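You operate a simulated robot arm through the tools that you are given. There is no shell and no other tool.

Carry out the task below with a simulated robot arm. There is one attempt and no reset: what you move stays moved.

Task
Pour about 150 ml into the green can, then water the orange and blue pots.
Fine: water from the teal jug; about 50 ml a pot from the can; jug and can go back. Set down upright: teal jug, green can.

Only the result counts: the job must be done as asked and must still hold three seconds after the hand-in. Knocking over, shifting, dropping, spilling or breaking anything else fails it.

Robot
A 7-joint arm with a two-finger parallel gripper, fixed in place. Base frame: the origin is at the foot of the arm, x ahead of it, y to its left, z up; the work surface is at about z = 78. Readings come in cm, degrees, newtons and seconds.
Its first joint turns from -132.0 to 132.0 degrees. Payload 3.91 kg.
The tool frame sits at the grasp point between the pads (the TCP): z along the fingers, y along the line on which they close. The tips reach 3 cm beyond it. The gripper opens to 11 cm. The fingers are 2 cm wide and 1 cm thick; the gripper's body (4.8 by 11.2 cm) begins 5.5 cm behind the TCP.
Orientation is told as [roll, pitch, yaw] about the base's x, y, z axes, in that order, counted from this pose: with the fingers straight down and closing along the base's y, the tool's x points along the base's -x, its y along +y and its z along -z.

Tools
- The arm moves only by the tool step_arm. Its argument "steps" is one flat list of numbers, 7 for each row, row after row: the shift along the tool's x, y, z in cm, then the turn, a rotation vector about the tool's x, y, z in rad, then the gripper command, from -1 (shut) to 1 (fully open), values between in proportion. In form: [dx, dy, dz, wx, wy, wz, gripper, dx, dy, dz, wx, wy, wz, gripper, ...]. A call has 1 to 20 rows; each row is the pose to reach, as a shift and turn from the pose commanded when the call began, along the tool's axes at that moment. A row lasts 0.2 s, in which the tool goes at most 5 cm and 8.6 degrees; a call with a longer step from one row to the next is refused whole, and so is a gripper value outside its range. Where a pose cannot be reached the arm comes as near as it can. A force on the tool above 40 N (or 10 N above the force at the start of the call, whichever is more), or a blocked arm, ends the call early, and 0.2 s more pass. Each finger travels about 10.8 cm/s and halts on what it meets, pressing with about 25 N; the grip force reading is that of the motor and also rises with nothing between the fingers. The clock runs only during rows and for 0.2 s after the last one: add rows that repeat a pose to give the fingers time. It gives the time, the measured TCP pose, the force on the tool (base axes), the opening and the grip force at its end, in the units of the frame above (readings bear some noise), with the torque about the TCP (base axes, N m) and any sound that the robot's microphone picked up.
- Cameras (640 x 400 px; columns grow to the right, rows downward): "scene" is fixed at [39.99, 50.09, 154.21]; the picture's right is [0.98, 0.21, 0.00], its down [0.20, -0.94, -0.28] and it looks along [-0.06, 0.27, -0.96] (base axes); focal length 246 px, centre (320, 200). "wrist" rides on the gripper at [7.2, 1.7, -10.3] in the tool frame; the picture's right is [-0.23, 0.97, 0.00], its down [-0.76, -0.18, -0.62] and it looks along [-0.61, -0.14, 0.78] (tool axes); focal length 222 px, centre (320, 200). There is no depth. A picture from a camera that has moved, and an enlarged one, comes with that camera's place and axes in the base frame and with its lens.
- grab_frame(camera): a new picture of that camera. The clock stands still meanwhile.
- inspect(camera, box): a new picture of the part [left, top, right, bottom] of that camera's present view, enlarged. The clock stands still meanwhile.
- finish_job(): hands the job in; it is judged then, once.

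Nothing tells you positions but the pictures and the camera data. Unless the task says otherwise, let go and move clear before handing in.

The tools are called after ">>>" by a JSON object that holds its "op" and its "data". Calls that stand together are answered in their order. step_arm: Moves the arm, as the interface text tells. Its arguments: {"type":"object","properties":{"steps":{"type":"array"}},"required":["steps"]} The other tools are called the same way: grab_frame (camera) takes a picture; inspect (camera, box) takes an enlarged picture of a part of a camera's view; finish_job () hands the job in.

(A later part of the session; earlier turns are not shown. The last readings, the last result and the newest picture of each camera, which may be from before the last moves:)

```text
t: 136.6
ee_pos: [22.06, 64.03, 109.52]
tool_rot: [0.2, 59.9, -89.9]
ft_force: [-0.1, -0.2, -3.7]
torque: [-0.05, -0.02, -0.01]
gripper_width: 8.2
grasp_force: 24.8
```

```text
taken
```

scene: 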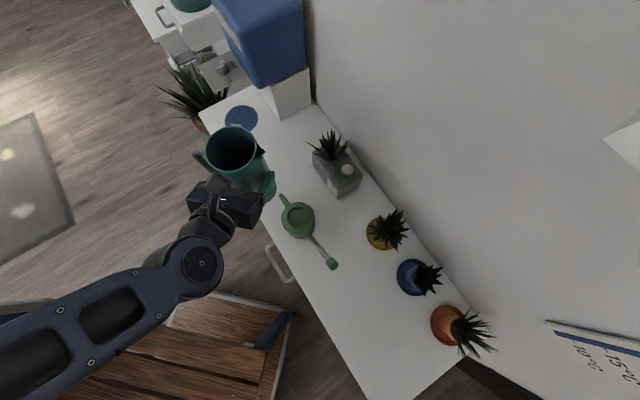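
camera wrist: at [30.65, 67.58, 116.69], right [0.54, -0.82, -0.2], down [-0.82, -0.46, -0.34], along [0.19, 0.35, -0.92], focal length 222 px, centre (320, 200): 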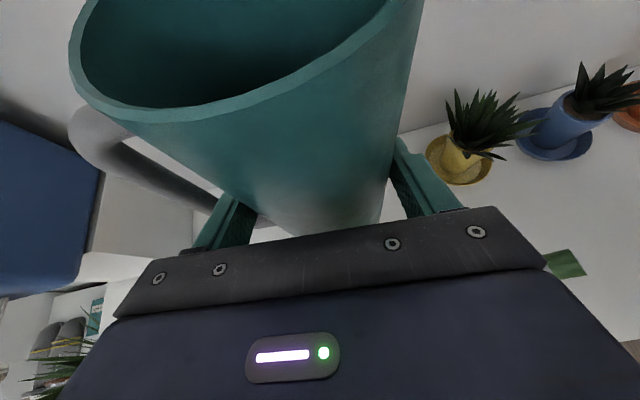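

Everything is as it was. I'll tilt to 63° over the can again.

>>> {"op": "step_arm", "data": {"steps": [-0.78, -0.13, 0.23, 0.0344, 0, 0.0595, -1, -1.56, -0.26, 0.47, 0.0687, 0, 0.119, -1, -2.35, -0.39, 0.7, 0.1031, 0, 0.1785, -1, -3.13, -0.52, 0.93, 0.1375, 0, 0.2381, -1, -3.91, -0.64, 1.17, 0.1718, 0, 0.2976, -1, -4.69, -0.77, 1.4, 0.2062, 0, 0.3571, -1, -5.47, -0.9, 1.63, 0.2405, 0, 0.4166, -1, -6.26, -1.03, 1.87, 0.2749, 0, 0.4761, -1, -7.04, -1.16, 2.1, 0.3093, 0, 0.5356, -1, -7.82, -1.29, 2.33, 0.3436, 0, 0.5951, -1, -8.6, -1.42, 2.56, 0.378, 0, 0.6546, -1, -9.38, -1.55, 2.8, 0.4124, 0, 0.7142, -1, -10.16, -1.67, 3.03, 0.4467, 0, 0.7737, -1, -10.95, -1.8, 3.26, 0.4811, 0, 0.8332, -1, -11.73, -1.93, 3.5, 0.5154, 0, 0.8927, -1, -12.51, -2.06, 3.73, 0.5498, 0, 0.9522, -1, -12.51, -2.06, 3.73, 0.5498, 0, 0.9522, -1]}}

>>> {"op": "step_arm", "data": {"steps": [0, 0, 0, 0, 0, 0, -1]}}

>>> {"op": "inspect", "data": {"camera": "scene", "box": [260, 170, 340, 250]}}

```text
t: 140.2
ee_pos: [20.1, 61.1, 96.82]
tool_rot: [-75.7, 23.1, -147.1]
ft_force: [-0.2, -0.2, -3.3]
torque: [-0.06, -0.07, 0.0]
gripper_width: 8.19
grasp_force: 24.8
```

```text
t: 140.6
ee_pos: [20.21, 61.11, 96.83]
tool_rot: [-75.7, 23.1, -147.1]
ft_force: [0.6, 0.4, -3.8]
torque: [-0.05, -0.1, 0.02]
gripper_width: 8.19
grasp_force: 24.7
```

```text
5.00 times, centred on (300, 210) of scene
camera zoom: at [39.99, 50.09, 154.21], right [0.98, 0.21, 0.0], down [0.2, -0.94, -0.28], along [-0.06, 0.27, -0.96], focal length 1231 px, centre (420, 150)
```

zoom: 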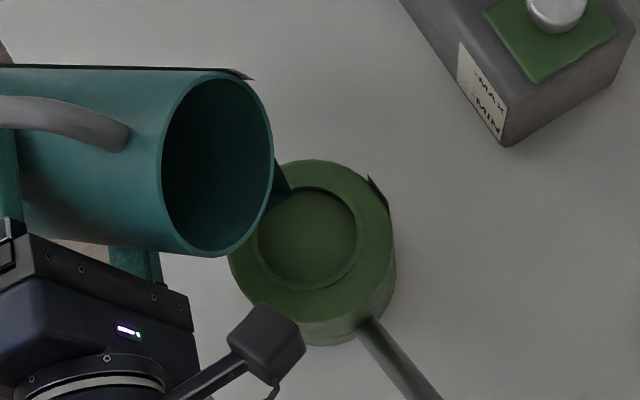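

Now I'll go to 72° and watch closely with short holds.

>>> {"op": "step_arm", "data": {"steps": [-0.1, 0.19, -0.03, 0.0112, 0, 0.0194, -1, -0.2, 0.38, -0.06, 0.0224, 0, 0.0389, -1, -0.3, 0.57, -0.09, 0.0336, 0, 0.0583, -1, -0.41, 0.76, -0.11, 0.0449, 0, 0.0777, -1, -0.51, 0.95, -0.14, 0.0561, 0, 0.0971, -1, -0.61, 1.14, -0.17, 0.0673, 0, 0.1166, -1, -0.71, 1.33, -0.2, 0.0785, 0, 0.136, -1, -0.71, 1.33, -0.2, 0.0785, 0, 0.136, -1]}}

>>> {"op": "inspect", "data": {"camera": "scene", "box": [270, 180, 330, 240]}}

>>> {"op": "step_arm", "data": {"steps": [0, 0, 0, 0, 0, 0, -1, 0, 0, 0, 0, 0, 0, -1, 0, 0, 0, 0, 0, 0, -1]}}

>>> {"op": "step_arm", "data": {"steps": [0, 0, 0, 0, 0, 0, -1, 0, 0, 0, 0, 0, 0, -1, 0, 0, 0, 0, 0, 0, -1]}}

>>> {"op": "inspect", "data": {"camera": "scene", "box": [270, 180, 330, 240]}}

```text
t: 142.4
ee_pos: [20.04, 60.6, 95.37]
tool_rot: [-80.7, 15.5, -148.7]
ft_force: [0.2, 0.3, -3.7]
torque: [-0.09, -0.1, 0.0]
gripper_width: 8.2
grasp_force: 25.2
```

```text
6.67 times, centred on (300, 210) of scene
camera zoom: at [39.99, 50.09, 154.21], right [0.98, 0.21, 0.0], down [0.2, -0.94, -0.28], along [-0.06, 0.27, -0.96], focal length 1642 px, centre (453, 133)
```

zoom: 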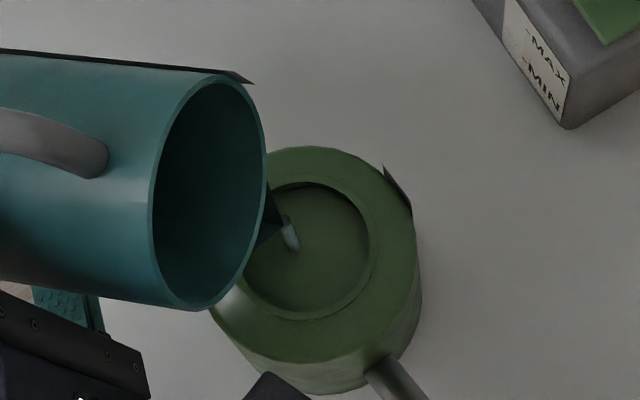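

```text
t: 143.2
ee_pos: [20.15, 60.54, 95.48]
tool_rot: [-80.7, 15.5, -148.8]
ft_force: [-0.7, -0.7, -4.3]
torque: [-0.05, -0.09, 0.01]
gripper_width: 8.21
grasp_force: 25.1
```

```text
t: 144.0
ee_pos: [20.23, 60.51, 95.5]
tool_rot: [-80.7, 15.5, -148.8]
ft_force: [0.6, -0.3, -3.6]
torque: [-0.02, -0.09, 0.02]
gripper_width: 8.18
grasp_force: 25.6
```

```text
6.67 times, centred on (300, 210) of scene
camera zoom: at [39.99, 50.09, 154.21], right [0.98, 0.21, 0.0], down [0.2, -0.94, -0.28], along [-0.06, 0.27, -0.96], focal length 1642 px, centre (453, 133)
```

zoom: 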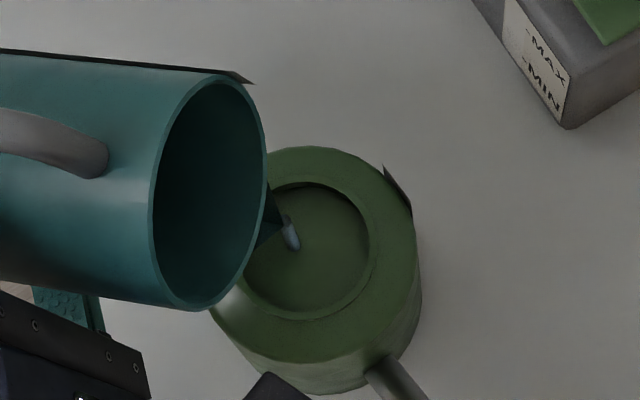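

The stream is steady and thin. By my estimate 72° settles at roughly 140 ml in total, so I'll hold here while watching.

>>> {"op": "step_arm", "data": {"steps": [0, 0, 0, 0, 0, 0, -1, 0, 0, 0, 0, 0, 0, -1, 0, 0, 0, 0, 0, 0, -1, 0, 0, 0, 0, 0, 0, -1, 0, 0, 0, 0, 0, 0, -1, 0, 0, 0, 0, 0, 0, -1, 0, 0, 0, 0, 0, 0, -1, 0, 0, 0, 0, 0, 0, -1, 0, 0, 0, 0, 0, 0, -1]}}

>>> {"op": "inspect", "data": {"camera": "scene", "box": [270, 180, 330, 240]}}

>>> {"op": "step_arm", "data": {"steps": [0, 0, 0, 0, 0, 0, -1, 0, 0, 0, 0, 0, 0, -1, 0, 0, 0, 0, 0, 0, -1, 0, 0, 0, 0, 0, 0, -1, 0, 0, 0, 0, 0, 0, -1, 0, 0, 0, 0, 0, 0, -1, 0, 0, 0, 0, 0, 0, -1, 0, 0, 0, 0, 0, 0, -1, 0, 0, 0, 0, 0, 0, -1]}}

>>> {"op": "inspect", "data": {"camera": "scene", "box": [270, 180, 330, 240]}}

```text
t: 146.0
ee_pos: [20.16, 60.57, 95.41]
tool_rot: [-80.7, 15.6, -148.9]
ft_force: [0.5, 0.1, -3.5]
torque: [-0.01, -0.06, -0.01]
gripper_width: 8.21
grasp_force: 25.3
```

```text
6.67 times, centred on (300, 210) of scene
camera zoom: at [39.99, 50.09, 154.21], right [0.98, 0.21, 0.0], down [0.2, -0.94, -0.28], along [-0.06, 0.27, -0.96], focal length 1642 px, centre (453, 133)
```

zoom: 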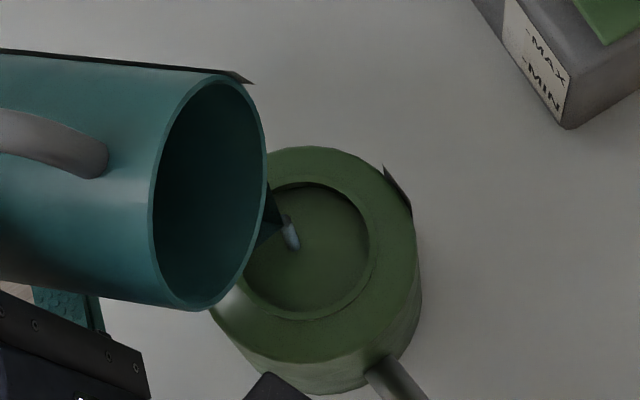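

```text
t: 148.0
ee_pos: [20.17, 60.55, 95.47]
tool_rot: [-80.8, 15.5, -148.8]
ft_force: [-0.1, 0.0, -2.8]
torque: [-0.07, -0.06, 0.01]
gripper_width: 8.18
grasp_force: 25.0
```

```text
6.67 times, centred on (300, 210) of scene
camera zoom: at [39.99, 50.09, 154.21], right [0.98, 0.21, 0.0], down [0.2, -0.94, -0.28], along [-0.06, 0.27, -0.96], focal length 1642 px, centre (453, 133)
```

zoom: 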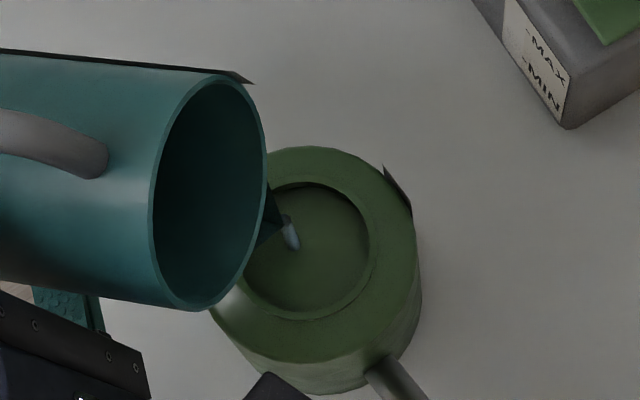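

I'll give it two more seconds, then tilt back and weigh.

>>> {"op": "step_arm", "data": {"steps": [0, 0, 0, 0, 0, 0, -1, 0, 0, 0, 0, 0, 0, -1, 0, 0, 0, 0, 0, 0, -1, 0, 0, 0, 0, 0, 0, -1, 0, 0, 0, 0, 0, 0, -1, 0, 0, 0, 0, 0, 0, -1, 0, 0, 0, 0, 0, 0, -1, 0, 0, 0, 0, 0, 0, -1, 0, 0, 0, 0, 0, 0, -1]}}

>>> {"op": "inspect", "data": {"camera": "scene", "box": [270, 180, 330, 240]}}

>>> {"op": "step_arm", "data": {"steps": [0.006, -0.7, 0.024, -0.0344, 0, -0.0596, -1, 0.012, -1.39, 0.048, -0.0688, 0, -0.1192, -1, 0.018, -2.09, 0.072, -0.1033, 0, -0.1788, -1, 0.025, -2.78, 0.096, -0.1377, 0, -0.2384, -1, 0.031, -3.48, 0.12, -0.1721, 0, -0.2981, -1, 0.037, -4.17, 0.144, -0.2065, 0, -0.3577, -1, 0.043, -4.87, 0.168, -0.241, 0, -0.4173, -1, 0.049, -5.56, 0.192, -0.2754, 0, -0.4769, -1, 0.056, -6.26, 0.216, -0.3098, 0, -0.5365, -1, 0.062, -6.96, 0.24, -0.3442, 0, -0.5961, -1, 0.068, -7.65, 0.264, -0.3786, 0, -0.6557, -1, 0.074, -8.35, 0.288, -0.4131, 0, -0.7153, -1, 0.08, -9.04, 0.312, -0.4475, 0, -0.775, -1, 0.086, -9.74, 0.336, -0.4819, 0, -0.8346, -1, 0.093, -10.43, 0.36, -0.5163, 0, -0.8942, -1, 0.099, -11.13, 0.384, -0.5508, 0, -0.9538, -1, 0.105, -11.82, 0.408, -0.5852, 0, -1.0134, -1, 0.113, -12.6, 0.432, -0.6283, 0, -1.0883, -1, 0.113, -12.6, 0.432, -0.6283, 0, -1.0883, -1]}}

```text
t: 150.0
ee_pos: [20.18, 60.56, 95.41]
tool_rot: [-80.7, 15.5, -148.8]
ft_force: [0.3, 0.3, -3.1]
torque: [-0.04, -0.03, 0.01]
gripper_width: 8.2
grasp_force: 25.0
```

```text
6.67 times, centred on (300, 210) of scene
camera zoom: at [39.99, 50.09, 154.21], right [0.98, 0.21, 0.0], down [0.2, -0.94, -0.28], along [-0.06, 0.27, -0.96], focal length 1642 px, centre (453, 133)
```

zoom: 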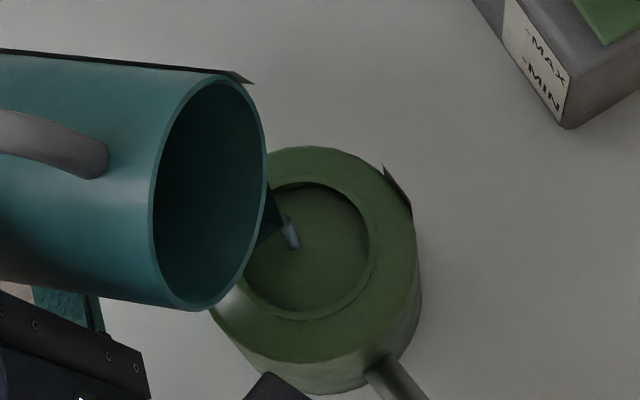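

```text
t: 154.0
ee_pos: [16.08, 61.06, 107.39]
tool_rot: [0.1, 59.9, -89.9]
ft_force: [-1.2, 0.0, -3.8]
torque: [-0.02, -0.09, -0.06]
gripper_width: 8.2
grasp_force: 24.9
```

Now I'll return the jug home to read the can's scale.

>>> {"op": "step_arm", "data": {"steps": [0.49, 0.06, 1.07, 0.0432, 0, -0.0249, -1, 0.97, 0.12, 2.15, 0.0864, 0, -0.0499, -1, 1.46, 0.18, 3.22, 0.1296, 0, -0.0748, -1, 1.95, 0.24, 4.29, 0.1727, 0, -0.0997, -1, 2.44, 0.3, 5.36, 0.2159, 0, -0.1246, -1, 2.92, 0.36, 6.44, 0.2591, 0, -0.1496, -1, 3.41, 0.42, 7.51, 0.3023, 0, -0.1745, -1, 3.9, 0.48, 8.58, 0.3455, 0, -0.1994, -1, 4.38, 0.54, 9.66, 0.3887, 0, -0.2244, -1, 4.87, 0.6, 10.73, 0.4319, 0, -0.2493, -1, 5.36, 0.66, 11.8, 0.475, 0, -0.2742, -1, 5.85, 0.72, 12.87, 0.5182, 0, -0.2991, -1, 6.33, 0.78, 13.95, 0.5614, 0, -0.3241, -1, 6.82, 0.84, 15.02, 0.6046, 0, -0.349, -1, 6.82, 0.84, 15.02, 0.6046, 0, -0.349, -1, 6.82, 0.84, 15.02, 0.6046, 0, -0.349, -1]}}

>>> {"op": "step_arm", "data": {"steps": [0, 0, 0, 0, 0, 0, -1]}}

```text
t: 157.4
ee_pos: [16.97, 77.61, 105.84]
tool_rot: [0.0, 60.0, -50.1]
ft_force: [0.5, -0.4, -3.6]
torque: [-0.02, -0.07, -0.01]
gripper_width: 8.21
grasp_force: 24.9
```

```text
t: 157.8
ee_pos: [17.04, 77.54, 105.85]
tool_rot: [0.0, 60.1, -50.1]
ft_force: [-0.1, 0.9, -2.9]
torque: [-0.03, -0.04, -0.01]
gripper_width: 8.18
grasp_force: 25.2
```

>>> {"op": "step_arm", "data": {"steps": [-1.2, 0, 0.69, 0, 0, 0, -1, -2.4, 0, 1.39, 0, 0, 0, -1, -3.6, 0, 2.08, 0, 0, 0, -1, -4.8, 0, 2.77, 0, 0, 0, -1, -6.0, 0, 3.46, 0, 0, 0, -1, -7.2, 0, 4.16, 0, 0, 0, -1, -8.4, 0, 4.85, 0, 0, 0, -1, -9.6, 0, 5.54, 0, 0, 0, -1, -10.8, 0, 6.24, 0, 0, 0, -1, -12.0, 0, 6.93, 0, 0, 0, -1, -13.0, 0, 7.5, 0, 0, 0, -1, -13.8, 0, 7.97, 0, 0, 0, -1, -14.4, 0, 8.31, 0, 0, 0, -1, -14.65, 0, 8.46, 0, 0, 0, -1, -14.65, 0, 8.46, 0, 0, 0, -1]}}

>>> {"op": "step_arm", "data": {"steps": [-0.06, 0, 0.035, 0, 0, 0, -1, -0.12, 0, 0.07, 0, 0, 0, -1]}}

>>> {"op": "step_arm", "data": {"steps": [-0.05, 0, 0.03, 0, 0, 0, -1, -0.09, 0, 0.05, 0, 0, 0, -1]}}

```text
t: 161.0
ee_pos: [16.94, 77.34, 88.99]
tool_rot: [0.1, 60.0, -50.0]
ft_force: [1.0, -2.6, 13.0]
torque: [0.34, -0.18, -0.01]
gripper_width: 8.18
grasp_force: 24.8
```

```text
t: 161.6
ee_pos: [16.98, 77.38, 88.93]
tool_rot: [0.0, 60.1, -50.0]
ft_force: [-2.0, 0.7, 22.9]
torque: [0.4, 0.2, -0.18]
gripper_width: 8.2
grasp_force: 24.9
```

```text
t: 162.2
ee_pos: [17.04, 77.36, 88.74]
tool_rot: [0.0, 60.1, -50.1]
ft_force: [-3.4, -2.1, 22.7]
torque: [0.31, 0.19, 0.0]
gripper_width: 8.18
grasp_force: 24.9
```

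It is in contact with about 22 N, so I'll ease up a little before releasing.

>>> {"op": "step_arm", "data": {"steps": [0.09, 0, -0.05, 0, 0, 0, -1, 0.17, 0, -0.1, 0, 0, 0, -1]}}

>>> {"op": "step_arm", "data": {"steps": [0.04, 0, -0.025, 0, 0, 0, -1, 0.08, 0, -0.05, 0, 0, 0, -1]}}

```text
t: 162.8
ee_pos: [17.08, 77.38, 88.77]
tool_rot: [-0.1, 60.0, -50.1]
ft_force: [-2.6, -0.1, 5.4]
torque: [0.3, 0.14, 0.09]
gripper_width: 8.19
grasp_force: 24.7
```

```text
t: 163.4
ee_pos: [17.08, 77.33, 88.68]
tool_rot: [-0.1, 59.9, -50.2]
ft_force: [-0.9, -1.2, -3.7]
torque: [0.01, -0.05, 0.03]
gripper_width: 8.18
grasp_force: 25.2
```

>>> {"op": "step_arm", "data": {"steps": [-0.04, 0, 0.025, 0, 0, 0, -1, -0.06, 0, 0.035, 0, 0, 0, -1]}}

>>> {"op": "step_arm", "data": {"steps": [0, 0, 0, 0, 0, 0, 0.55, 0, 0, 0, 0, 0, 0, 0.65, 0, 0, 0, 0, 0, 0, 0.75, 0, 0, 0, 0, 0, 0, 0.8545, 0, 0, 0, 0, 0, 0, 0.8545]}}

>>> {"op": "inspect", "data": {"camera": "scene", "box": [220, 120, 300, 200]}}

>>> {"op": "inspect", "data": {"camera": "wrist", "box": [160, 0, 480, 220]}}

```text
t: 164.0
ee_pos: [17.09, 77.37, 88.83]
tool_rot: [-0.2, 59.9, -50.2]
ft_force: [0.4, -0.4, -3.0]
torque: [-0.01, -0.07, 0.0]
gripper_width: 8.18
grasp_force: 24.9
```

```text
t: 165.2
ee_pos: [17.07, 77.41, 88.82]
tool_rot: [-0.1, 60.0, -50.1]
ft_force: [-0.3, -1.2, -0.8]
torque: [-0.03, -0.04, -0.01]
gripper_width: 10.25
grasp_force: 0.1
```

```text
5.00 times, centred on (260, 160) of scene
camera zoom: at [39.99, 50.09, 154.21], right [0.98, 0.21, 0.0], down [0.2, -0.94, -0.28], along [-0.06, 0.27, -0.96], focal length 1231 px, centre (620, 400)
```

zoom: 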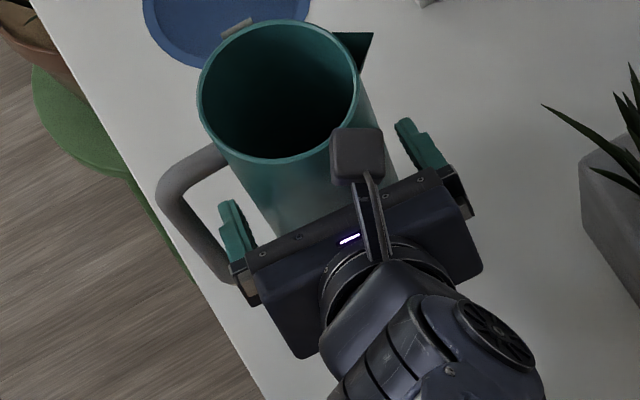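

```text
1.82 times, centred on (320, 110) of wrist
camera zoom: at [21.68, 74.4, 100.31], right [0.82, 0.54, -0.2], down [0.45, -0.82, -0.35], along [-0.35, 0.2, -0.92], focal length 404 px, centre (320, 364)
```

zoom: 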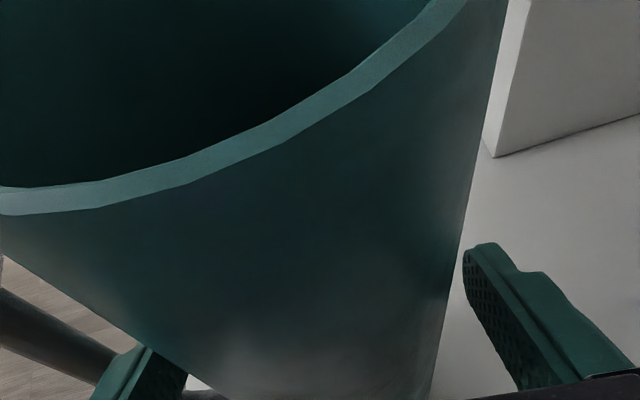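

The jug stands at home, within a couple of millimetres. I'll back out and look at the can's scale again.

>>> {"op": "step_arm", "data": {"steps": [0, 0, -1, 0, 0, 0, 0.8545, 0, 0, -2, 0, 0, 0, 0.8545, 0, 0, -3.2, 0, 0, 0, 0.8545, 0, 0, -4.6, 0, 0, 0, 0.8545, 0, 0, -6.2, 0, 0, 0, 0.8545, 0, 0, -8, 0, 0, 0, 0.8545, 0, 0, -10, 0, 0, 0, 0.8545, 0, 0, -12.5, 0, 0, 0, 0.8545, 0, 0, -15, 0, 0, 0, 0.8545, 4, 0, -17, 0, 0, 0, 0.8545, 8, 0, -17, 0, 0, 0, 0.8545, 10, 0, -17, 0, 0, 0, 0.8545]}}

>>> {"op": "step_arm", "data": {"steps": [-0.22, 0.72, -1.13, 0, -0.131, 0, 0.8545, -0.44, 1.43, -2.27, 0, -0.262, 0, 0.8545, -0.66, 2.15, -3.4, 0, -0.393, 0, 0.8545, -0.89, 2.87, -4.53, 0, -0.524, 0, 0.8545, -1.11, 3.58, -5.66, 0, -0.654, 0, 0.8545, -1.33, 4.3, -6.8, 0, -0.785, 0, 0.8545, -1.55, 5.01, -7.93, 0, -0.916, 0, 0.8545, -1.77, 5.73, -9.06, 0, -1.047, 0, 0.8545]}}

>>> {"op": "step_arm", "data": {"steps": [0, 0, 0, 0, 0, 0.14, 0.8545, 0, 0, 0, 0, 0, 0.28, 0.8545, 0, 0, 0, 0, 0, 0.42, 0.8545, 0, 0, 0, 0, 0, 0.56, 0.8545, 0, 0, 0, 0, 0, 0.7, 0.8545, 0, 0, 0, 0, 0, 0.84, 0.8545, 0, 0, 0, 0, 0, 0.98, 0.8545, 0, 0, 0, 0, 0, 1.12, 0.8545, 0, 0, 0, 0, 0, 1.26, 0.8545, 0, 0, 0, 0, 0, 1.4, 0.8545, 0, 0, 0, 0, 0, 1.431, 0.8545]}}

>>> {"op": "step_arm", "data": {"steps": [0.7, 0, 1.0, 0, -0.117, 0, 0.8545, 1.3, 0, 2.0, 0, -0.233, 0, 0.8545, 1.9, 0, 2.8, 0, -0.349, 0, 0.8545, 1.9, 0, 2.8, 0, -0.349, 0, 0.8545]}}

>>> {"op": "inspect", "data": {"camera": "wrist", "box": [290, 10, 360, 70]}}

>>> {"op": "inspect", "data": {"camera": "wrist", "box": [300, 12, 340, 40]}}

```text
t: 167.8
ee_pos: [23.39, 70.04, 105.99]
tool_rot: [-0.1, 59.9, -50.0]
ft_force: [0.1, 0.4, -0.2]
torque: [0.01, 0.04, 0.05]
gripper_width: 10.19
grasp_force: 0.1
```

```text
t: 169.6
ee_pos: [33.18, 66.83, 109.08]
tool_rot: [0.0, -0.2, -50.2]
ft_force: [-0.6, -0.3, 0.3]
torque: [0.03, -0.02, -0.02]
gripper_width: 10.19
grasp_force: 0.1
```

```text
t: 172.0
ee_pos: [33.22, 66.91, 109.03]
tool_rot: [0.0, 0.0, -132.2]
ft_force: [0.6, -0.4, -0.1]
torque: [0.0, 0.02, -0.02]
gripper_width: 10.21
grasp_force: 0.1
```

```text
t: 173.0
ee_pos: [34.48, 68.37, 106.2]
tool_rot: [0.0, -20.1, -132.1]
ft_force: [-0.1, -0.1, -1.0]
torque: [0.03, 0.0, -0.01]
gripper_width: 10.2
grasp_force: 0.1
```

```text
6.67 times, centred on (325, 40) of wrist
camera zoom: at [42.66, 74.91, 113.36], right [0.58, -0.81, 0.08], down [-0.47, -0.25, 0.85], along [-0.67, -0.53, -0.53], focal length 1481 px, centre (287, 1267)
```

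zoom: 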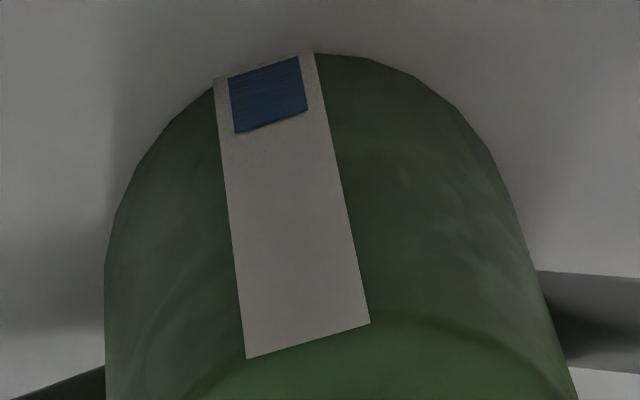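

```text
14.29 times, centred on (320, 26) of wrist
camera zoom: at [42.66, 74.91, 113.36], right [0.58, -0.81, 0.08], down [-0.47, -0.25, 0.85], along [-0.67, -0.53, -0.53], focal length 3173 px, centre (320, 2686)
```

zoom: 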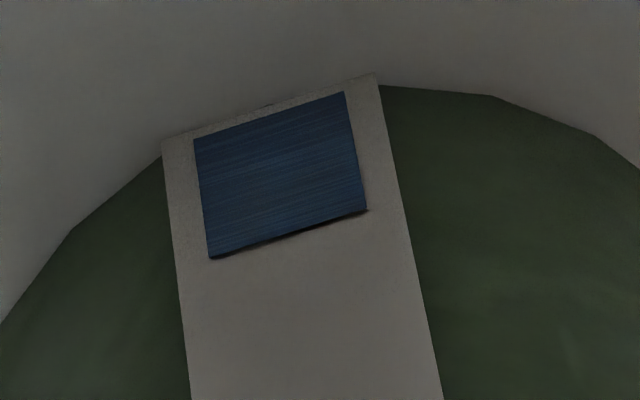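

The blue column is now about 2.46 cm, probably 115–140 ml, since the calibration is still uncertain. The 45° view into the jug measures it well because the waterline on the wall is visible, so I'll fetch the jug again, measure that way and add what is missing.

>>> {"op": "step_arm", "data": {"steps": [-0.9, 0, -0.65, 0, 0.117, 0, 0.8545, -1.8, 0, -1.3, 0, 0.233, 0, 0.8545, -2.72, 0, -1.97, 0, 0.349, 0, 0.8545]}}

>>> {"op": "step_arm", "data": {"steps": [0, 0, 0, 0, 0, -0.14, 0.8545, 0, 0, 0, 0, 0, -0.28, 0.8545, 0, 0, 0, 0, 0, -0.42, 0.8545, 0, 0, 0, 0, 0, -0.56, 0.8545, 0, 0, 0, 0, 0, -0.7, 0.8545, 0, 0, 0, 0, 0, -0.84, 0.8545, 0, 0, 0, 0, 0, -0.98, 0.8545, 0, 0, 0, 0, 0, -1.12, 0.8545, 0, 0, 0, 0, 0, -1.26, 0.8545, 0, 0, 0, 0, 0, -1.4, 0.8545, 0, 0, 0, 0, 0, -1.434, 0.8545]}}

>>> {"op": "step_arm", "data": {"steps": [0.62, -0.64, 1.42, 0, 0.1163, 0, 0.8545, 1.24, -1.28, 2.83, 0, 0.2327, 0, 0.8545, 1.86, -1.92, 4.25, 0, 0.349, 0, 0.8545, 2.48, -2.56, 5.66, 0, 0.4653, 0, 0.8545, 3.1, -3.2, 7.08, 0, 0.5817, 0, 0.8545, 3.72, -3.84, 8.49, 0, 0.698, 0, 0.8545, 4.34, -4.48, 9.91, 0, 0.8143, 0, 0.8545, 4.96, -5.12, 11.3, 0, 0.9307, 0, 0.8545, 5.58, -5.76, 12.74, 0, 1.047, 0, 0.8545, 5.58, -5.76, 12.74, 0, 1.047, 0, 0.8545]}}

>>> {"op": "inspect", "data": {"camera": "wrist", "box": [160, 0, 480, 220]}}

```text
t: 173.8
ee_pos: [33.33, 67.0, 108.97]
tool_rot: [0.0, 0.0, -132.1]
ft_force: [-0.6, -0.7, 0.1]
torque: [0.01, 0.01, 0.0]
gripper_width: 10.18
grasp_force: 0.0
```

```text
t: 176.2
ee_pos: [33.29, 66.9, 108.94]
tool_rot: [0.0, 0.0, -49.8]
ft_force: [0.3, -0.1, -0.1]
torque: [-0.01, -0.01, 0.0]
gripper_width: 10.23
grasp_force: 0.0
```

```text
t: 178.4
ee_pos: [25.24, 67.4, 96.19]
tool_rot: [0.0, 59.9, -49.9]
ft_force: [0.6, -0.1, -0.2]
torque: [-0.02, -0.02, -0.04]
gripper_width: 10.2
grasp_force: 0.0
```

```text
1.82 times, centred on (320, 110) of wrist
camera zoom: at [29.94, 64.45, 107.74], right [0.82, 0.54, -0.2], down [0.46, -0.82, -0.35], along [-0.35, 0.2, -0.92], focal length 404 px, centre (320, 364)
```

zoom: 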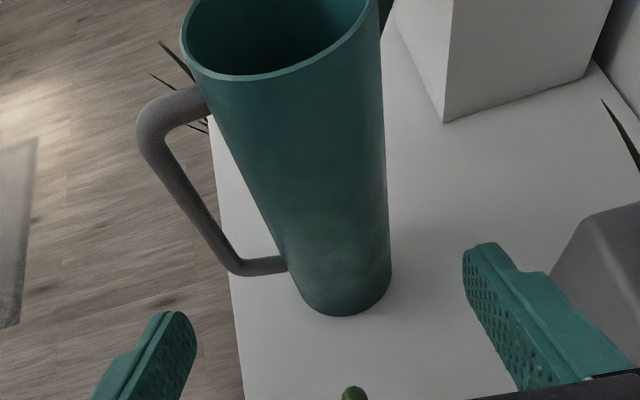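

>>> {"op": "step_arm", "data": {"steps": [0, 0.05, 2, 0, 0, 0, 0.8545, 0, 0.1, 4, 0, 0, 0, 0.8545, -0.05, 0.17, 6, 0, 0, 0, 0.8545, -0.06, 0.17, 7.5, 0, 0, 0, 0.8545, -0.07, 0.17, 9, 0, 0, 0, 0.8545, -0.08, 0.17, 10, 0, 0, 0, 0.8545, -0.09, 0.17, 11, 0, 0, 0, 0.8545, -0.1, 0.17, 12, 0, 0, 0, 0.8545, -0.11, 0.17, 13, 0, 0, 0, 0.8545, -0.12, 0.17, 14, 0, 0, 0, 0.8545, -0.12, 0.17, 15.0, 0, 0, 0, 0.8545, -0.12, 0.17, 15.0, 0, 0, 0, 0.8545]}}

>>> {"op": "inspect", "data": {"camera": "scene", "box": [220, 120, 300, 200]}}

```text
t: 181.0
ee_pos: [16.99, 77.48, 88.52]
tool_rot: [0.0, 59.9, -49.8]
ft_force: [-0.4, -0.3, 0.1]
torque: [0.0, -0.04, 0.01]
gripper_width: 10.2
grasp_force: 0.0
```

```text
5.00 times, centred on (260, 160) of scene
camera zoom: at [39.99, 50.09, 154.21], right [0.98, 0.21, 0.0], down [0.2, -0.94, -0.28], along [-0.06, 0.27, -0.96], focal length 1231 px, centre (620, 400)
```

zoom: 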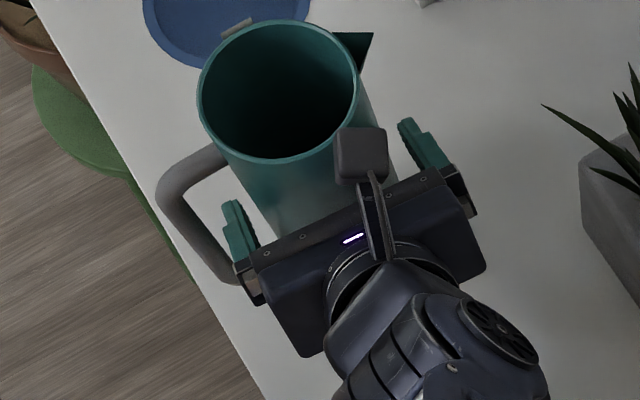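

>>> {"op": "step_arm", "data": {"steps": [0, 0, 0, 0, 0, 0, 0.7, 0, 0, 0, 0, 0, 0, 0.6, 0, 0, 0, 0, 0, 0, 0.5, 0, 0, 0, 0, 0, 0, 0, 0, 0, 0, 0, 0, 0, -1, 0, 0, 0, 0, 0, 0, -1, 0, 0, 0, 0, 0, 0, -1]}}

>>> {"op": "step_arm", "data": {"steps": [0.43, 0, -0.25, 0, 0, 0, -1, 0.87, 0, -0.5, 0, 0, 0, -1, 1.73, 0, -1.0, 0, 0, 0, -1, 3.0, 0, -1.73, 0, 0, 0, -1, 4.2, 0, -2.42, 0, 0, 0, -1, 5.4, 0, -3.12, 0, 0, 0, -1, 6.6, 0, -3.81, 0, 0, 0, -1, 7.8, 0, -4.5, 0, 0, 0, -1, 9.0, 0, -5.2, 0, 0, 0, -1, 10.2, 0, -5.89, 0, 0, 0, -1, 11.4, 0, -6.58, 0, 0, 0, -1, 12.6, 0, -7.27, 0, 0, 0, -1, 13.8, 0, -7.97, 0, 0, 0, -1, 14.7, 0, -8.5, 0, 0, 0, -1, 14.7, 0, -8.5, 0, 0, 0, -1]}}

>>> {"op": "step_arm", "data": {"steps": [-0.36, -0.81, -0.79, -0.0432, 0, 0.0249, -1, -0.71, -1.61, -1.58, -0.0864, 0, 0.0499, -1, -1.07, -2.42, -2.37, -0.1296, 0, 0.0748, -1, -1.43, -3.23, -3.15, -0.1727, 0, 0.0997, -1, -1.78, -4.04, -3.94, -0.2159, 0, 0.1246, -1, -2.14, -4.84, -4.73, -0.2591, 0, 0.1496, -1, -2.5, -5.65, -5.52, -0.3023, 0, 0.1745, -1, -2.85, -6.46, -6.31, -0.3455, 0, 0.1994, -1, -3.21, -7.26, -7.1, -0.3887, 0, 0.2244, -1, -3.56, -8.07, -7.89, -0.4319, 0, 0.2493, -1, -3.92, -8.88, -8.67, -0.475, 0, 0.2742, -1, -4.28, -9.69, -9.46, -0.5182, 0, 0.2991, -1, -4.63, -10.49, -10.25, -0.5614, 0, 0.3241, -1, -4.99, -11.3, -11.04, -0.6046, 0, 0.349, -1, -4.99, -11.3, -11.04, -0.6046, 0, 0.349, -1]}}

>>> {"op": "step_arm", "data": {"steps": [0, 0, 0, 0, 0, 0, -1]}}

```text
t: 182.6
ee_pos: [17.15, 77.53, 88.58]
tool_rot: [-0.1, 59.9, -50.0]
ft_force: [-0.4, -0.3, 0.1]
torque: [0.08, 0.05, 0.02]
gripper_width: 8.16
grasp_force: 25.0
```

```text
t: 185.8
ee_pos: [17.13, 77.48, 105.82]
tool_rot: [0.0, 60.0, -49.9]
ft_force: [0.4, 1.3, -3.8]
torque: [-0.02, -0.05, 0.01]
gripper_width: 8.18
grasp_force: 25.3
```

```text
t: 189.0
ee_pos: [16.17, 60.96, 106.85]
tool_rot: [0.0, 60.0, -89.9]
ft_force: [-0.9, 1.1, -4.1]
torque: [-0.05, -0.05, -0.06]
gripper_width: 8.21
grasp_force: 25.1
```

```text
t: 189.4
ee_pos: [16.16, 61.01, 106.77]
tool_rot: [0.0, 59.9, -90.0]
ft_force: [1.0, -0.1, -3.5]
torque: [-0.04, -0.05, -0.03]
gripper_width: 8.19
grasp_force: 24.8
```

>>> {"op": "step_arm", "data": {"steps": [-0.5, 0.27, 0.28, 0.0393, 0, 0.068, -1, -0.99, 0.54, 0.56, 0.0785, 0, 0.136, -1, -1.49, 0.81, 0.84, 0.1178, 0, 0.204, -1, -1.99, 1.08, 1.12, 0.1571, 0, 0.272, -1, -2.49, 1.35, 1.41, 0.1964, 0, 0.34, -1, -2.98, 1.61, 1.69, 0.2356, 0, 0.408, -1, -3.48, 1.88, 1.97, 0.2749, 0, 0.476, -1, -3.98, 2.15, 2.25, 0.3142, 0, 0.544, -1, -4.47, 2.42, 2.53, 0.3534, 0, 0.612, -1, -4.97, 2.69, 2.81, 0.3927, 0, 0.68, -1, -4.97, 2.69, 2.81, 0.3927, 0, 0.68, -1, -4.97, 2.69, 2.81, 0.3927, 0, 0.68, -1]}}

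>>> {"op": "inspect", "data": {"camera": "scene", "box": [236, 166, 284, 218]}}

>>> {"op": "inspect", "data": {"camera": "scene", "box": [240, 175, 270, 211]}}

```text
t: 192.0
ee_pos: [18.85, 61.04, 100.98]
tool_rot: [-63.4, 37.7, -140.8]
ft_force: [-0.1, 0.3, -4.0]
torque: [-0.03, -0.06, 0.0]
gripper_width: 8.15
grasp_force: 24.9
```

```text
7.69 times, centred on (260, 192) of scene
camera zoom: at [39.99, 50.09, 154.21], right [0.98, 0.21, 0.0], down [0.2, -0.94, -0.28], along [-0.06, 0.27, -0.96], focal length 1894 px, centre (782, 262)
```

zoom: 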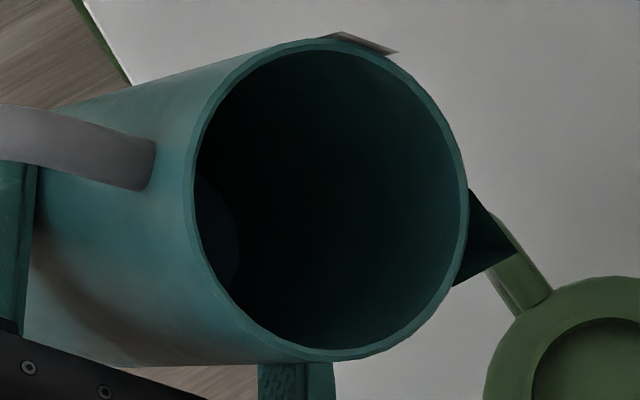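

```text
11.11 times, centred on (255, 193) of scene
camera zoom: at [39.99, 50.09, 154.21], right [0.98, 0.21, 0.0], down [0.2, -0.94, -0.28], along [-0.06, 0.27, -0.96], focal length 2736 px, centre (1042, 278)
```

zoom: 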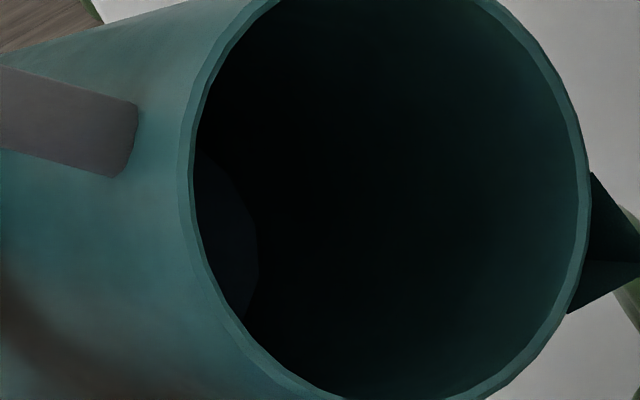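

Comparing the waterline in this 45° view with the first one gives roughly 125–145 ml poured in total, with the estimates spread. I'll add a small top-up of about 15–20 ml: tilt to 72° again and hold for several seconds.

>>> {"op": "step_arm", "data": {"steps": [-0.31, 0.63, 0.18, 0.0262, 0, 0.0453, -1, -0.62, 1.26, 0.37, 0.0523, 0, 0.0907, -1, -0.93, 1.89, 0.55, 0.0785, 0, 0.136, -1, -1.23, 2.52, 0.73, 0.1047, 0, 0.1813, -1, -1.54, 3.15, 0.92, 0.1308, 0, 0.2267, -1, -1.85, 3.78, 1.1, 0.157, 0, 0.272, -1, -1.85, 3.78, 1.1, 0.157, 0, 0.272, -1]}}

>>> {"op": "step_arm", "data": {"steps": [0, 0, 0, 0, 0, 0, -1]}}

>>> {"op": "inspect", "data": {"camera": "scene", "box": [260, 170, 340, 250]}}

```text
t: 193.6
ee_pos: [20.03, 60.84, 96.83]
tool_rot: [-75.7, 23.1, -147.1]
ft_force: [0.5, -0.6, -3.9]
torque: [-0.05, -0.06, -0.01]
gripper_width: 8.17
grasp_force: 24.8
```

```text
t: 194.0
ee_pos: [20.06, 60.93, 96.9]
tool_rot: [-75.7, 23.2, -146.9]
ft_force: [0.2, 0.1, -3.6]
torque: [-0.04, -0.07, -0.04]
gripper_width: 8.2
grasp_force: 25.0
```

```text
5.00 times, centred on (300, 210) of scene
camera zoom: at [39.99, 50.09, 154.21], right [0.98, 0.21, 0.0], down [0.2, -0.94, -0.28], along [-0.06, 0.27, -0.96], focal length 1231 px, centre (420, 150)
```

zoom: 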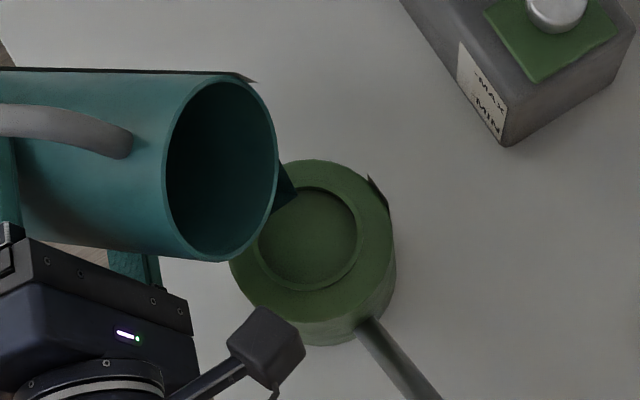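

>>> {"op": "step_arm", "data": {"steps": [-0.09, 0.2, -0.01, 0.0112, 0, 0.0194, -1, -0.18, 0.39, -0.01, 0.0224, 0, 0.0389, -1, -0.27, 0.59, -0.02, 0.0336, 0, 0.0583, -1, -0.37, 0.79, -0.03, 0.0449, 0, 0.0777, -1, -0.46, 0.99, -0.03, 0.0561, 0, 0.0971, -1, -0.55, 1.18, -0.04, 0.0673, 0, 0.1166, -1, -0.64, 1.38, -0.045, 0.0785, 0, 0.136, -1, -0.64, 1.38, -0.045, 0.0785, 0, 0.136, -1]}}

>>> {"op": "inspect", "data": {"camera": "scene", "box": [270, 180, 330, 240]}}

>>> {"op": "step_arm", "data": {"steps": [0, 0, 0, 0, 0, 0, -1, 0, 0, 0, 0, 0, 0, -1, 0, 0, 0, 0, 0, 0, -1, 0, 0, 0, 0, 0, 0, -1, 0, 0, 0, 0, 0, 0, -1, 0, 0, 0, 0, 0, 0, -1, 0, 0, 0, 0, 0, 0, -1, 0, 0, 0, 0, 0, 0, -1, 0, 0, 0, 0, 0, 0, -1]}}

>>> {"op": "inspect", "data": {"camera": "scene", "box": [270, 180, 330, 240]}}

```text
t: 195.8
ee_pos: [20.2, 60.54, 95.45]
tool_rot: [-80.7, 15.4, -148.6]
ft_force: [0.4, 0.3, -3.6]
torque: [-0.04, -0.05, -0.01]
gripper_width: 8.17
grasp_force: 25.1
```

```text
6.67 times, centred on (300, 210) of scene
camera zoom: at [39.99, 50.09, 154.21], right [0.98, 0.21, 0.0], down [0.2, -0.94, -0.28], along [-0.06, 0.27, -0.96], focal length 1642 px, centre (453, 133)
```

zoom: 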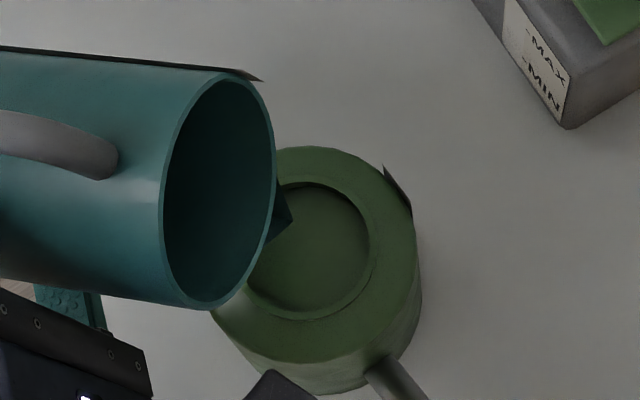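

```text
t: 197.8
ee_pos: [20.09, 60.59, 95.54]
tool_rot: [-80.6, 15.5, -148.6]
ft_force: [-0.2, -0.7, -2.8]
torque: [-0.04, -0.04, -0.01]
gripper_width: 8.16
grasp_force: 25.2
```

```text
6.67 times, centred on (300, 210) of scene
camera zoom: at [39.99, 50.09, 154.21], right [0.98, 0.21, 0.0], down [0.2, -0.94, -0.28], along [-0.06, 0.27, -0.96], focal length 1642 px, centre (453, 133)
```

zoom: 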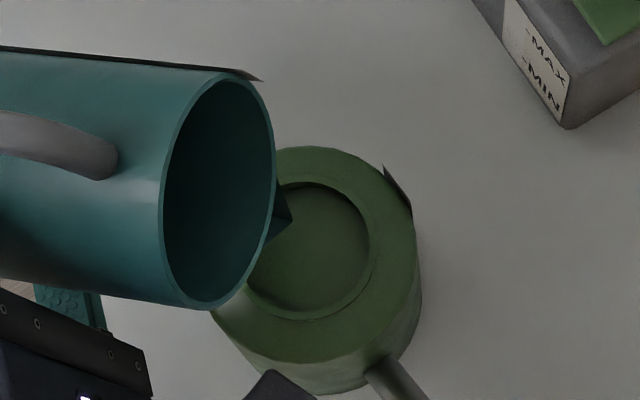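

No flow at 72° now, so it had settled there. One more degree should give roughly 20 ml.

>>> {"op": "step_arm", "data": {"steps": [0.046, -0.078, -0.027, 0.0044, 0, 0.0076, -1, 0.092, -0.155, -0.053, 0.0087, 0, 0.0151, -1, 0.092, -0.155, -0.053, 0.0087, 0, 0.0151, -1, 0.092, -0.155, -0.053, 0.0087, 0, 0.0151, -1]}}

>>> {"op": "inspect", "data": {"camera": "scene", "box": [270, 180, 330, 240]}}

>>> {"op": "step_arm", "data": {"steps": [0, 0, 0, 0, 0, 0, -1, 0, 0, 0, 0, 0, 0, -1, 0, 0, 0, 0, 0, 0, -1, 0, 0, 0, 0, 0, 0, -1, 0, 0, 0, 0, 0, 0, -1, 0, 0, 0, 0, 0, 0, -1, 0, 0, 0, 0, 0, 0, -1, 0, 0, 0, 0, 0, 0, -1, 0, 0, 0, 0, 0, 0, -1]}}

>>> {"op": "inspect", "data": {"camera": "scene", "box": [270, 180, 330, 240]}}

```text
t: 198.8
ee_pos: [20.27, 60.56, 95.59]
tool_rot: [-81.3, 14.6, -148.9]
ft_force: [0.5, 0.2, -2.9]
torque: [-0.06, -0.05, -0.01]
gripper_width: 8.18
grasp_force: 24.8
```

```text
6.67 times, centred on (300, 210) of scene
camera zoom: at [39.99, 50.09, 154.21], right [0.98, 0.21, 0.0], down [0.2, -0.94, -0.28], along [-0.06, 0.27, -0.96], focal length 1642 px, centre (453, 133)
```

zoom: 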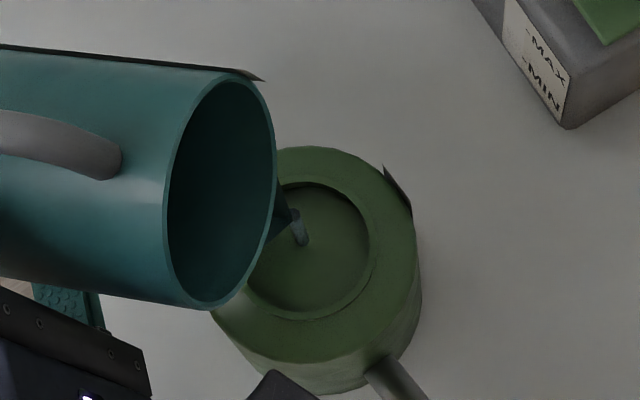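

```text
t: 200.8
ee_pos: [20.2, 60.56, 95.64]
tool_rot: [-81.3, 14.7, -148.9]
ft_force: [-0.5, -0.5, -3.9]
torque: [-0.06, -0.05, -0.01]
gripper_width: 8.16
grasp_force: 25.2
```

```text
6.67 times, centred on (300, 210) of scene
camera zoom: at [39.99, 50.09, 154.21], right [0.98, 0.21, 0.0], down [0.2, -0.94, -0.28], along [-0.06, 0.27, -0.96], focal length 1642 px, centre (453, 133)
```

zoom: 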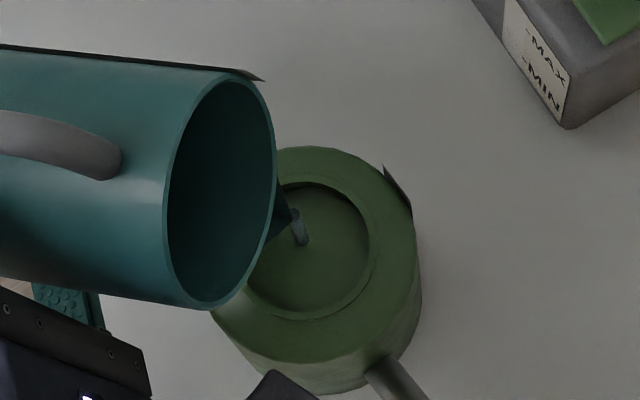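

It is flowing thinly into the can. I'll hold four more seconds, then tilt back.

>>> {"op": "step_arm", "data": {"steps": [0, 0, 0, 0, 0, 0, -1, 0, 0, 0, 0, 0, 0, -1, 0, 0, 0, 0, 0, 0, -1, 0, 0, 0, 0, 0, 0, -1, 0, 0, 0, 0, 0, 0, -1, 0, 0, 0, 0, 0, 0, -1, 0, 0, 0, 0, 0, 0, -1, 0, 0, 0, 0, 0, 0, -1, 0, 0, 0, 0, 0, 0, -1, 0, 0, 0, 0, 0, 0, -1, 0, 0, 0, 0, 0, 0, -1, 0, 0, 0, 0, 0, 0, -1, 0, 0, 0, 0, 0, 0, -1, 0, 0, 0, 0, 0, 0, -1, 0, 0, 0, 0, 0, 0, -1, 0, 0, 0, 0, 0, 0, -1, 0, 0, 0, 0, 0, 0, -1, 0, 0, 0, 0, 0, 0, -1]}}

>>> {"op": "inspect", "data": {"camera": "scene", "box": [270, 180, 330, 240]}}

```text
t: 204.6
ee_pos: [20.23, 60.57, 95.88]
tool_rot: [-81.3, 14.7, -148.8]
ft_force: [-0.5, -0.1, -3.5]
torque: [-0.04, -0.06, 0.01]
gripper_width: 8.19
grasp_force: 25.2
```

```text
6.67 times, centred on (300, 210) of scene
camera zoom: at [39.99, 50.09, 154.21], right [0.98, 0.21, 0.0], down [0.2, -0.94, -0.28], along [-0.06, 0.27, -0.96], focal length 1642 px, centre (453, 133)
```

zoom: 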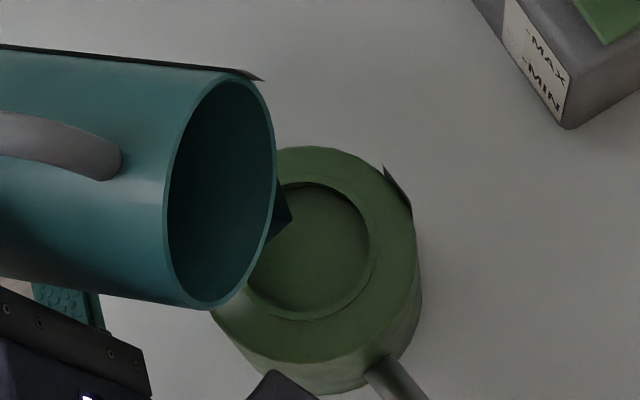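

The stream stopped. I'll go back to the 45° measuring pose to read the waterline.

>>> {"op": "step_arm", "data": {"steps": [0.05, -0.7, 0.025, -0.0305, 0, -0.0529, -1, 0.1, -1.4, 0.05, -0.0611, 0, -0.1058, -1, 0.14, -2.09, 0.074, -0.0916, 0, -0.1587, -1, 0.19, -2.79, 0.098, -0.1222, 0, -0.2116, -1, 0.24, -3.49, 0.12, -0.1527, 0, -0.2645, -1, 0.29, -4.19, 0.147, -0.1832, 0, -0.3174, -1, 0.33, -4.88, 0.17, -0.2138, 0, -0.3703, -1, 0.38, -5.58, 0.196, -0.2443, 0, -0.4232, -1, 0.38, -5.58, 0.196, -0.2443, 0, -0.4232, -1, 0.38, -5.58, 0.196, -0.2443, 0, -0.4232, -1]}}

>>> {"op": "inspect", "data": {"camera": "scene", "box": [240, 175, 270, 211]}}

```text
t: 206.8
ee_pos: [18.89, 61.0, 101.02]
tool_rot: [-63.4, 37.7, -140.6]
ft_force: [1.2, -1.2, -2.9]
torque: [-0.07, -0.02, 0.01]
gripper_width: 8.17
grasp_force: 24.9
```

```text
11.11 times, centred on (255, 193) of scene
camera zoom: at [39.99, 50.09, 154.21], right [0.98, 0.21, 0.0], down [0.2, -0.94, -0.28], along [-0.06, 0.27, -0.96], focal length 2736 px, centre (1042, 278)
```

zoom: 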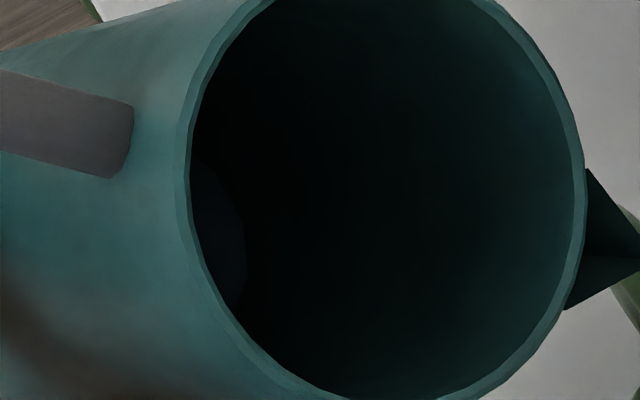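

About 16 ml more left the jug. Now I'll stand it upright and take it home.

>>> {"op": "step_arm", "data": {"steps": [0.195, -0.62, -0.113, -0.0393, 0, -0.068, -1, 0.39, -1.24, -0.226, -0.0785, 0, -0.136, -1, 0.586, -1.86, -0.339, -0.1178, 0, -0.204, -1, 0.781, -2.48, -0.452, -0.1571, 0, -0.272, -1, 0.977, -3.1, -0.565, -0.1964, 0, -0.34, -1, 1.172, -3.72, -0.678, -0.2356, 0, -0.408, -1, 1.367, -4.34, -0.791, -0.2749, 0, -0.476, -1, 1.562, -4.96, -0.904, -0.3142, 0, -0.544, -1, 1.758, -5.58, -1.017, -0.3534, 0, -0.612, -1, 1.953, -6.2, -1.13, -0.3927, 0, -0.68, -1, 1.953, -6.2, -1.13, -0.3927, 0, -0.68, -1]}}

>>> {"op": "step_arm", "data": {"steps": [0.5, 0.06, 1.07, 0.0432, 0, -0.0249, -1, 0.99, 0.12, 2.15, 0.0864, 0, -0.0499, -1, 1.48, 0.18, 3.22, 0.1296, 0, -0.0748, -1, 1.98, 0.24, 4.29, 0.1727, 0, -0.0997, -1, 2.47, 0.3, 5.36, 0.2159, 0, -0.1246, -1, 2.96, 0.36, 6.44, 0.2591, 0, -0.1496, -1, 3.46, 0.42, 7.51, 0.3023, 0, -0.1745, -1, 3.95, 0.48, 8.58, 0.3455, 0, -0.1994, -1, 4.44, 0.54, 9.66, 0.3887, 0, -0.2244, -1, 4.94, 0.6, 10.73, 0.4319, 0, -0.2493, -1, 5.43, 0.66, 11.8, 0.475, 0, -0.2742, -1, 5.92, 0.72, 12.87, 0.5182, 0, -0.2991, -1, 6.42, 0.78, 13.95, 0.5614, 0, -0.3241, -1, 6.91, 0.84, 15.02, 0.6046, 0, -0.349, -1, 6.91, 0.84, 15.02, 0.6046, 0, -0.349, -1, 6.91, 0.84, 15.02, 0.6046, 0, -0.349, -1]}}

>>> {"op": "step_arm", "data": {"steps": [0, 0, 0, 0, 0, 0, -1]}}

```text
t: 209.2
ee_pos: [15.89, 61.0, 107.12]
tool_rot: [0.1, 59.9, -89.8]
ft_force: [-2.2, 0.0, -2.8]
torque: [-0.07, -0.07, -0.09]
gripper_width: 8.15
grasp_force: 24.9
```

```text
t: 212.6
ee_pos: [16.87, 77.44, 105.32]
tool_rot: [0.0, 60.0, -49.9]
ft_force: [0.2, 0.8, -3.2]
torque: [-0.02, -0.03, -0.02]
gripper_width: 8.14
grasp_force: 25.2
```

```text
t: 213.0
ee_pos: [16.95, 77.43, 105.47]
tool_rot: [0.0, 59.9, -50.1]
ft_force: [-0.6, -1.0, -2.6]
torque: [0.0, -0.06, -0.02]
gripper_width: 8.18
grasp_force: 25.0
```

>>> {"op": "step_arm", "data": {"steps": [-1.2, 0.05, 0.69, 0, 0, 0, -1, -2.4, 0.1, 1.39, 0, 0, 0, -1, -3.6, 0.15, 2.08, 0, 0, 0, -1, -4.8, 0.19, 2.77, 0, 0, 0, -1, -6.0, 0.19, 3.46, 0, 0, 0, -1, -7.2, 0.19, 4.16, 0, 0, 0, -1, -8.4, 0.19, 4.85, 0, 0, 0, -1, -9.6, 0.19, 5.54, 0, 0, 0, -1, -10.8, 0.19, 6.24, 0, 0, 0, -1, -12.0, 0.19, 6.93, 0, 0, 0, -1, -13.0, 0.19, 7.5, 0, 0, 0, -1, -13.7, 0.19, 7.91, 0, 0, 0, -1, -14.1, 0.19, 8.14, 0, 0, 0, -1, -14.1, 0.19, 8.14, 0, 0, 0, -1]}}

>>> {"op": "step_arm", "data": {"steps": [-0.06, 0, 0.035, 0, 0, 0, -1, -0.12, 0, 0.07, 0, 0, 0, -1]}}

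```text
t: 216.0
ee_pos: [16.91, 77.59, 89.14]
tool_rot: [0.0, 60.0, -49.9]
ft_force: [-0.1, 0.3, -3.2]
torque: [-0.02, -0.05, 0.02]
gripper_width: 8.15
grasp_force: 25.5
```

```text
t: 216.6
ee_pos: [16.93, 77.48, 89.06]
tool_rot: [-0.1, 59.9, -50.0]
ft_force: [0.4, -0.3, -2.3]
torque: [-0.01, -0.07, 0.0]
gripper_width: 8.15
grasp_force: 25.3
```

>>> {"op": "step_arm", "data": {"steps": [-0.06, 0, 0.035, 0, 0, 0, -1, -0.12, 0, 0.07, 0, 0, 0, -1]}}

>>> {"op": "step_arm", "data": {"steps": [-0.04, 0, 0.025, 0, 0, 0, -1, -0.08, 0, 0.05, 0, 0, 0, -1]}}

```text
t: 217.2
ee_pos: [17.05, 77.51, 88.86]
tool_rot: [0.0, 60.0, -50.0]
ft_force: [0.1, 0.1, -2.1]
torque: [0.01, -0.03, 0.03]
gripper_width: 8.16
grasp_force: 24.9
```

```text
t: 217.8
ee_pos: [17.04, 77.58, 88.68]
tool_rot: [0.1, 59.8, -49.9]
ft_force: [-0.2, -0.8, -3.2]
torque: [-0.01, -0.07, 0.01]
gripper_width: 8.14
grasp_force: 25.0
```

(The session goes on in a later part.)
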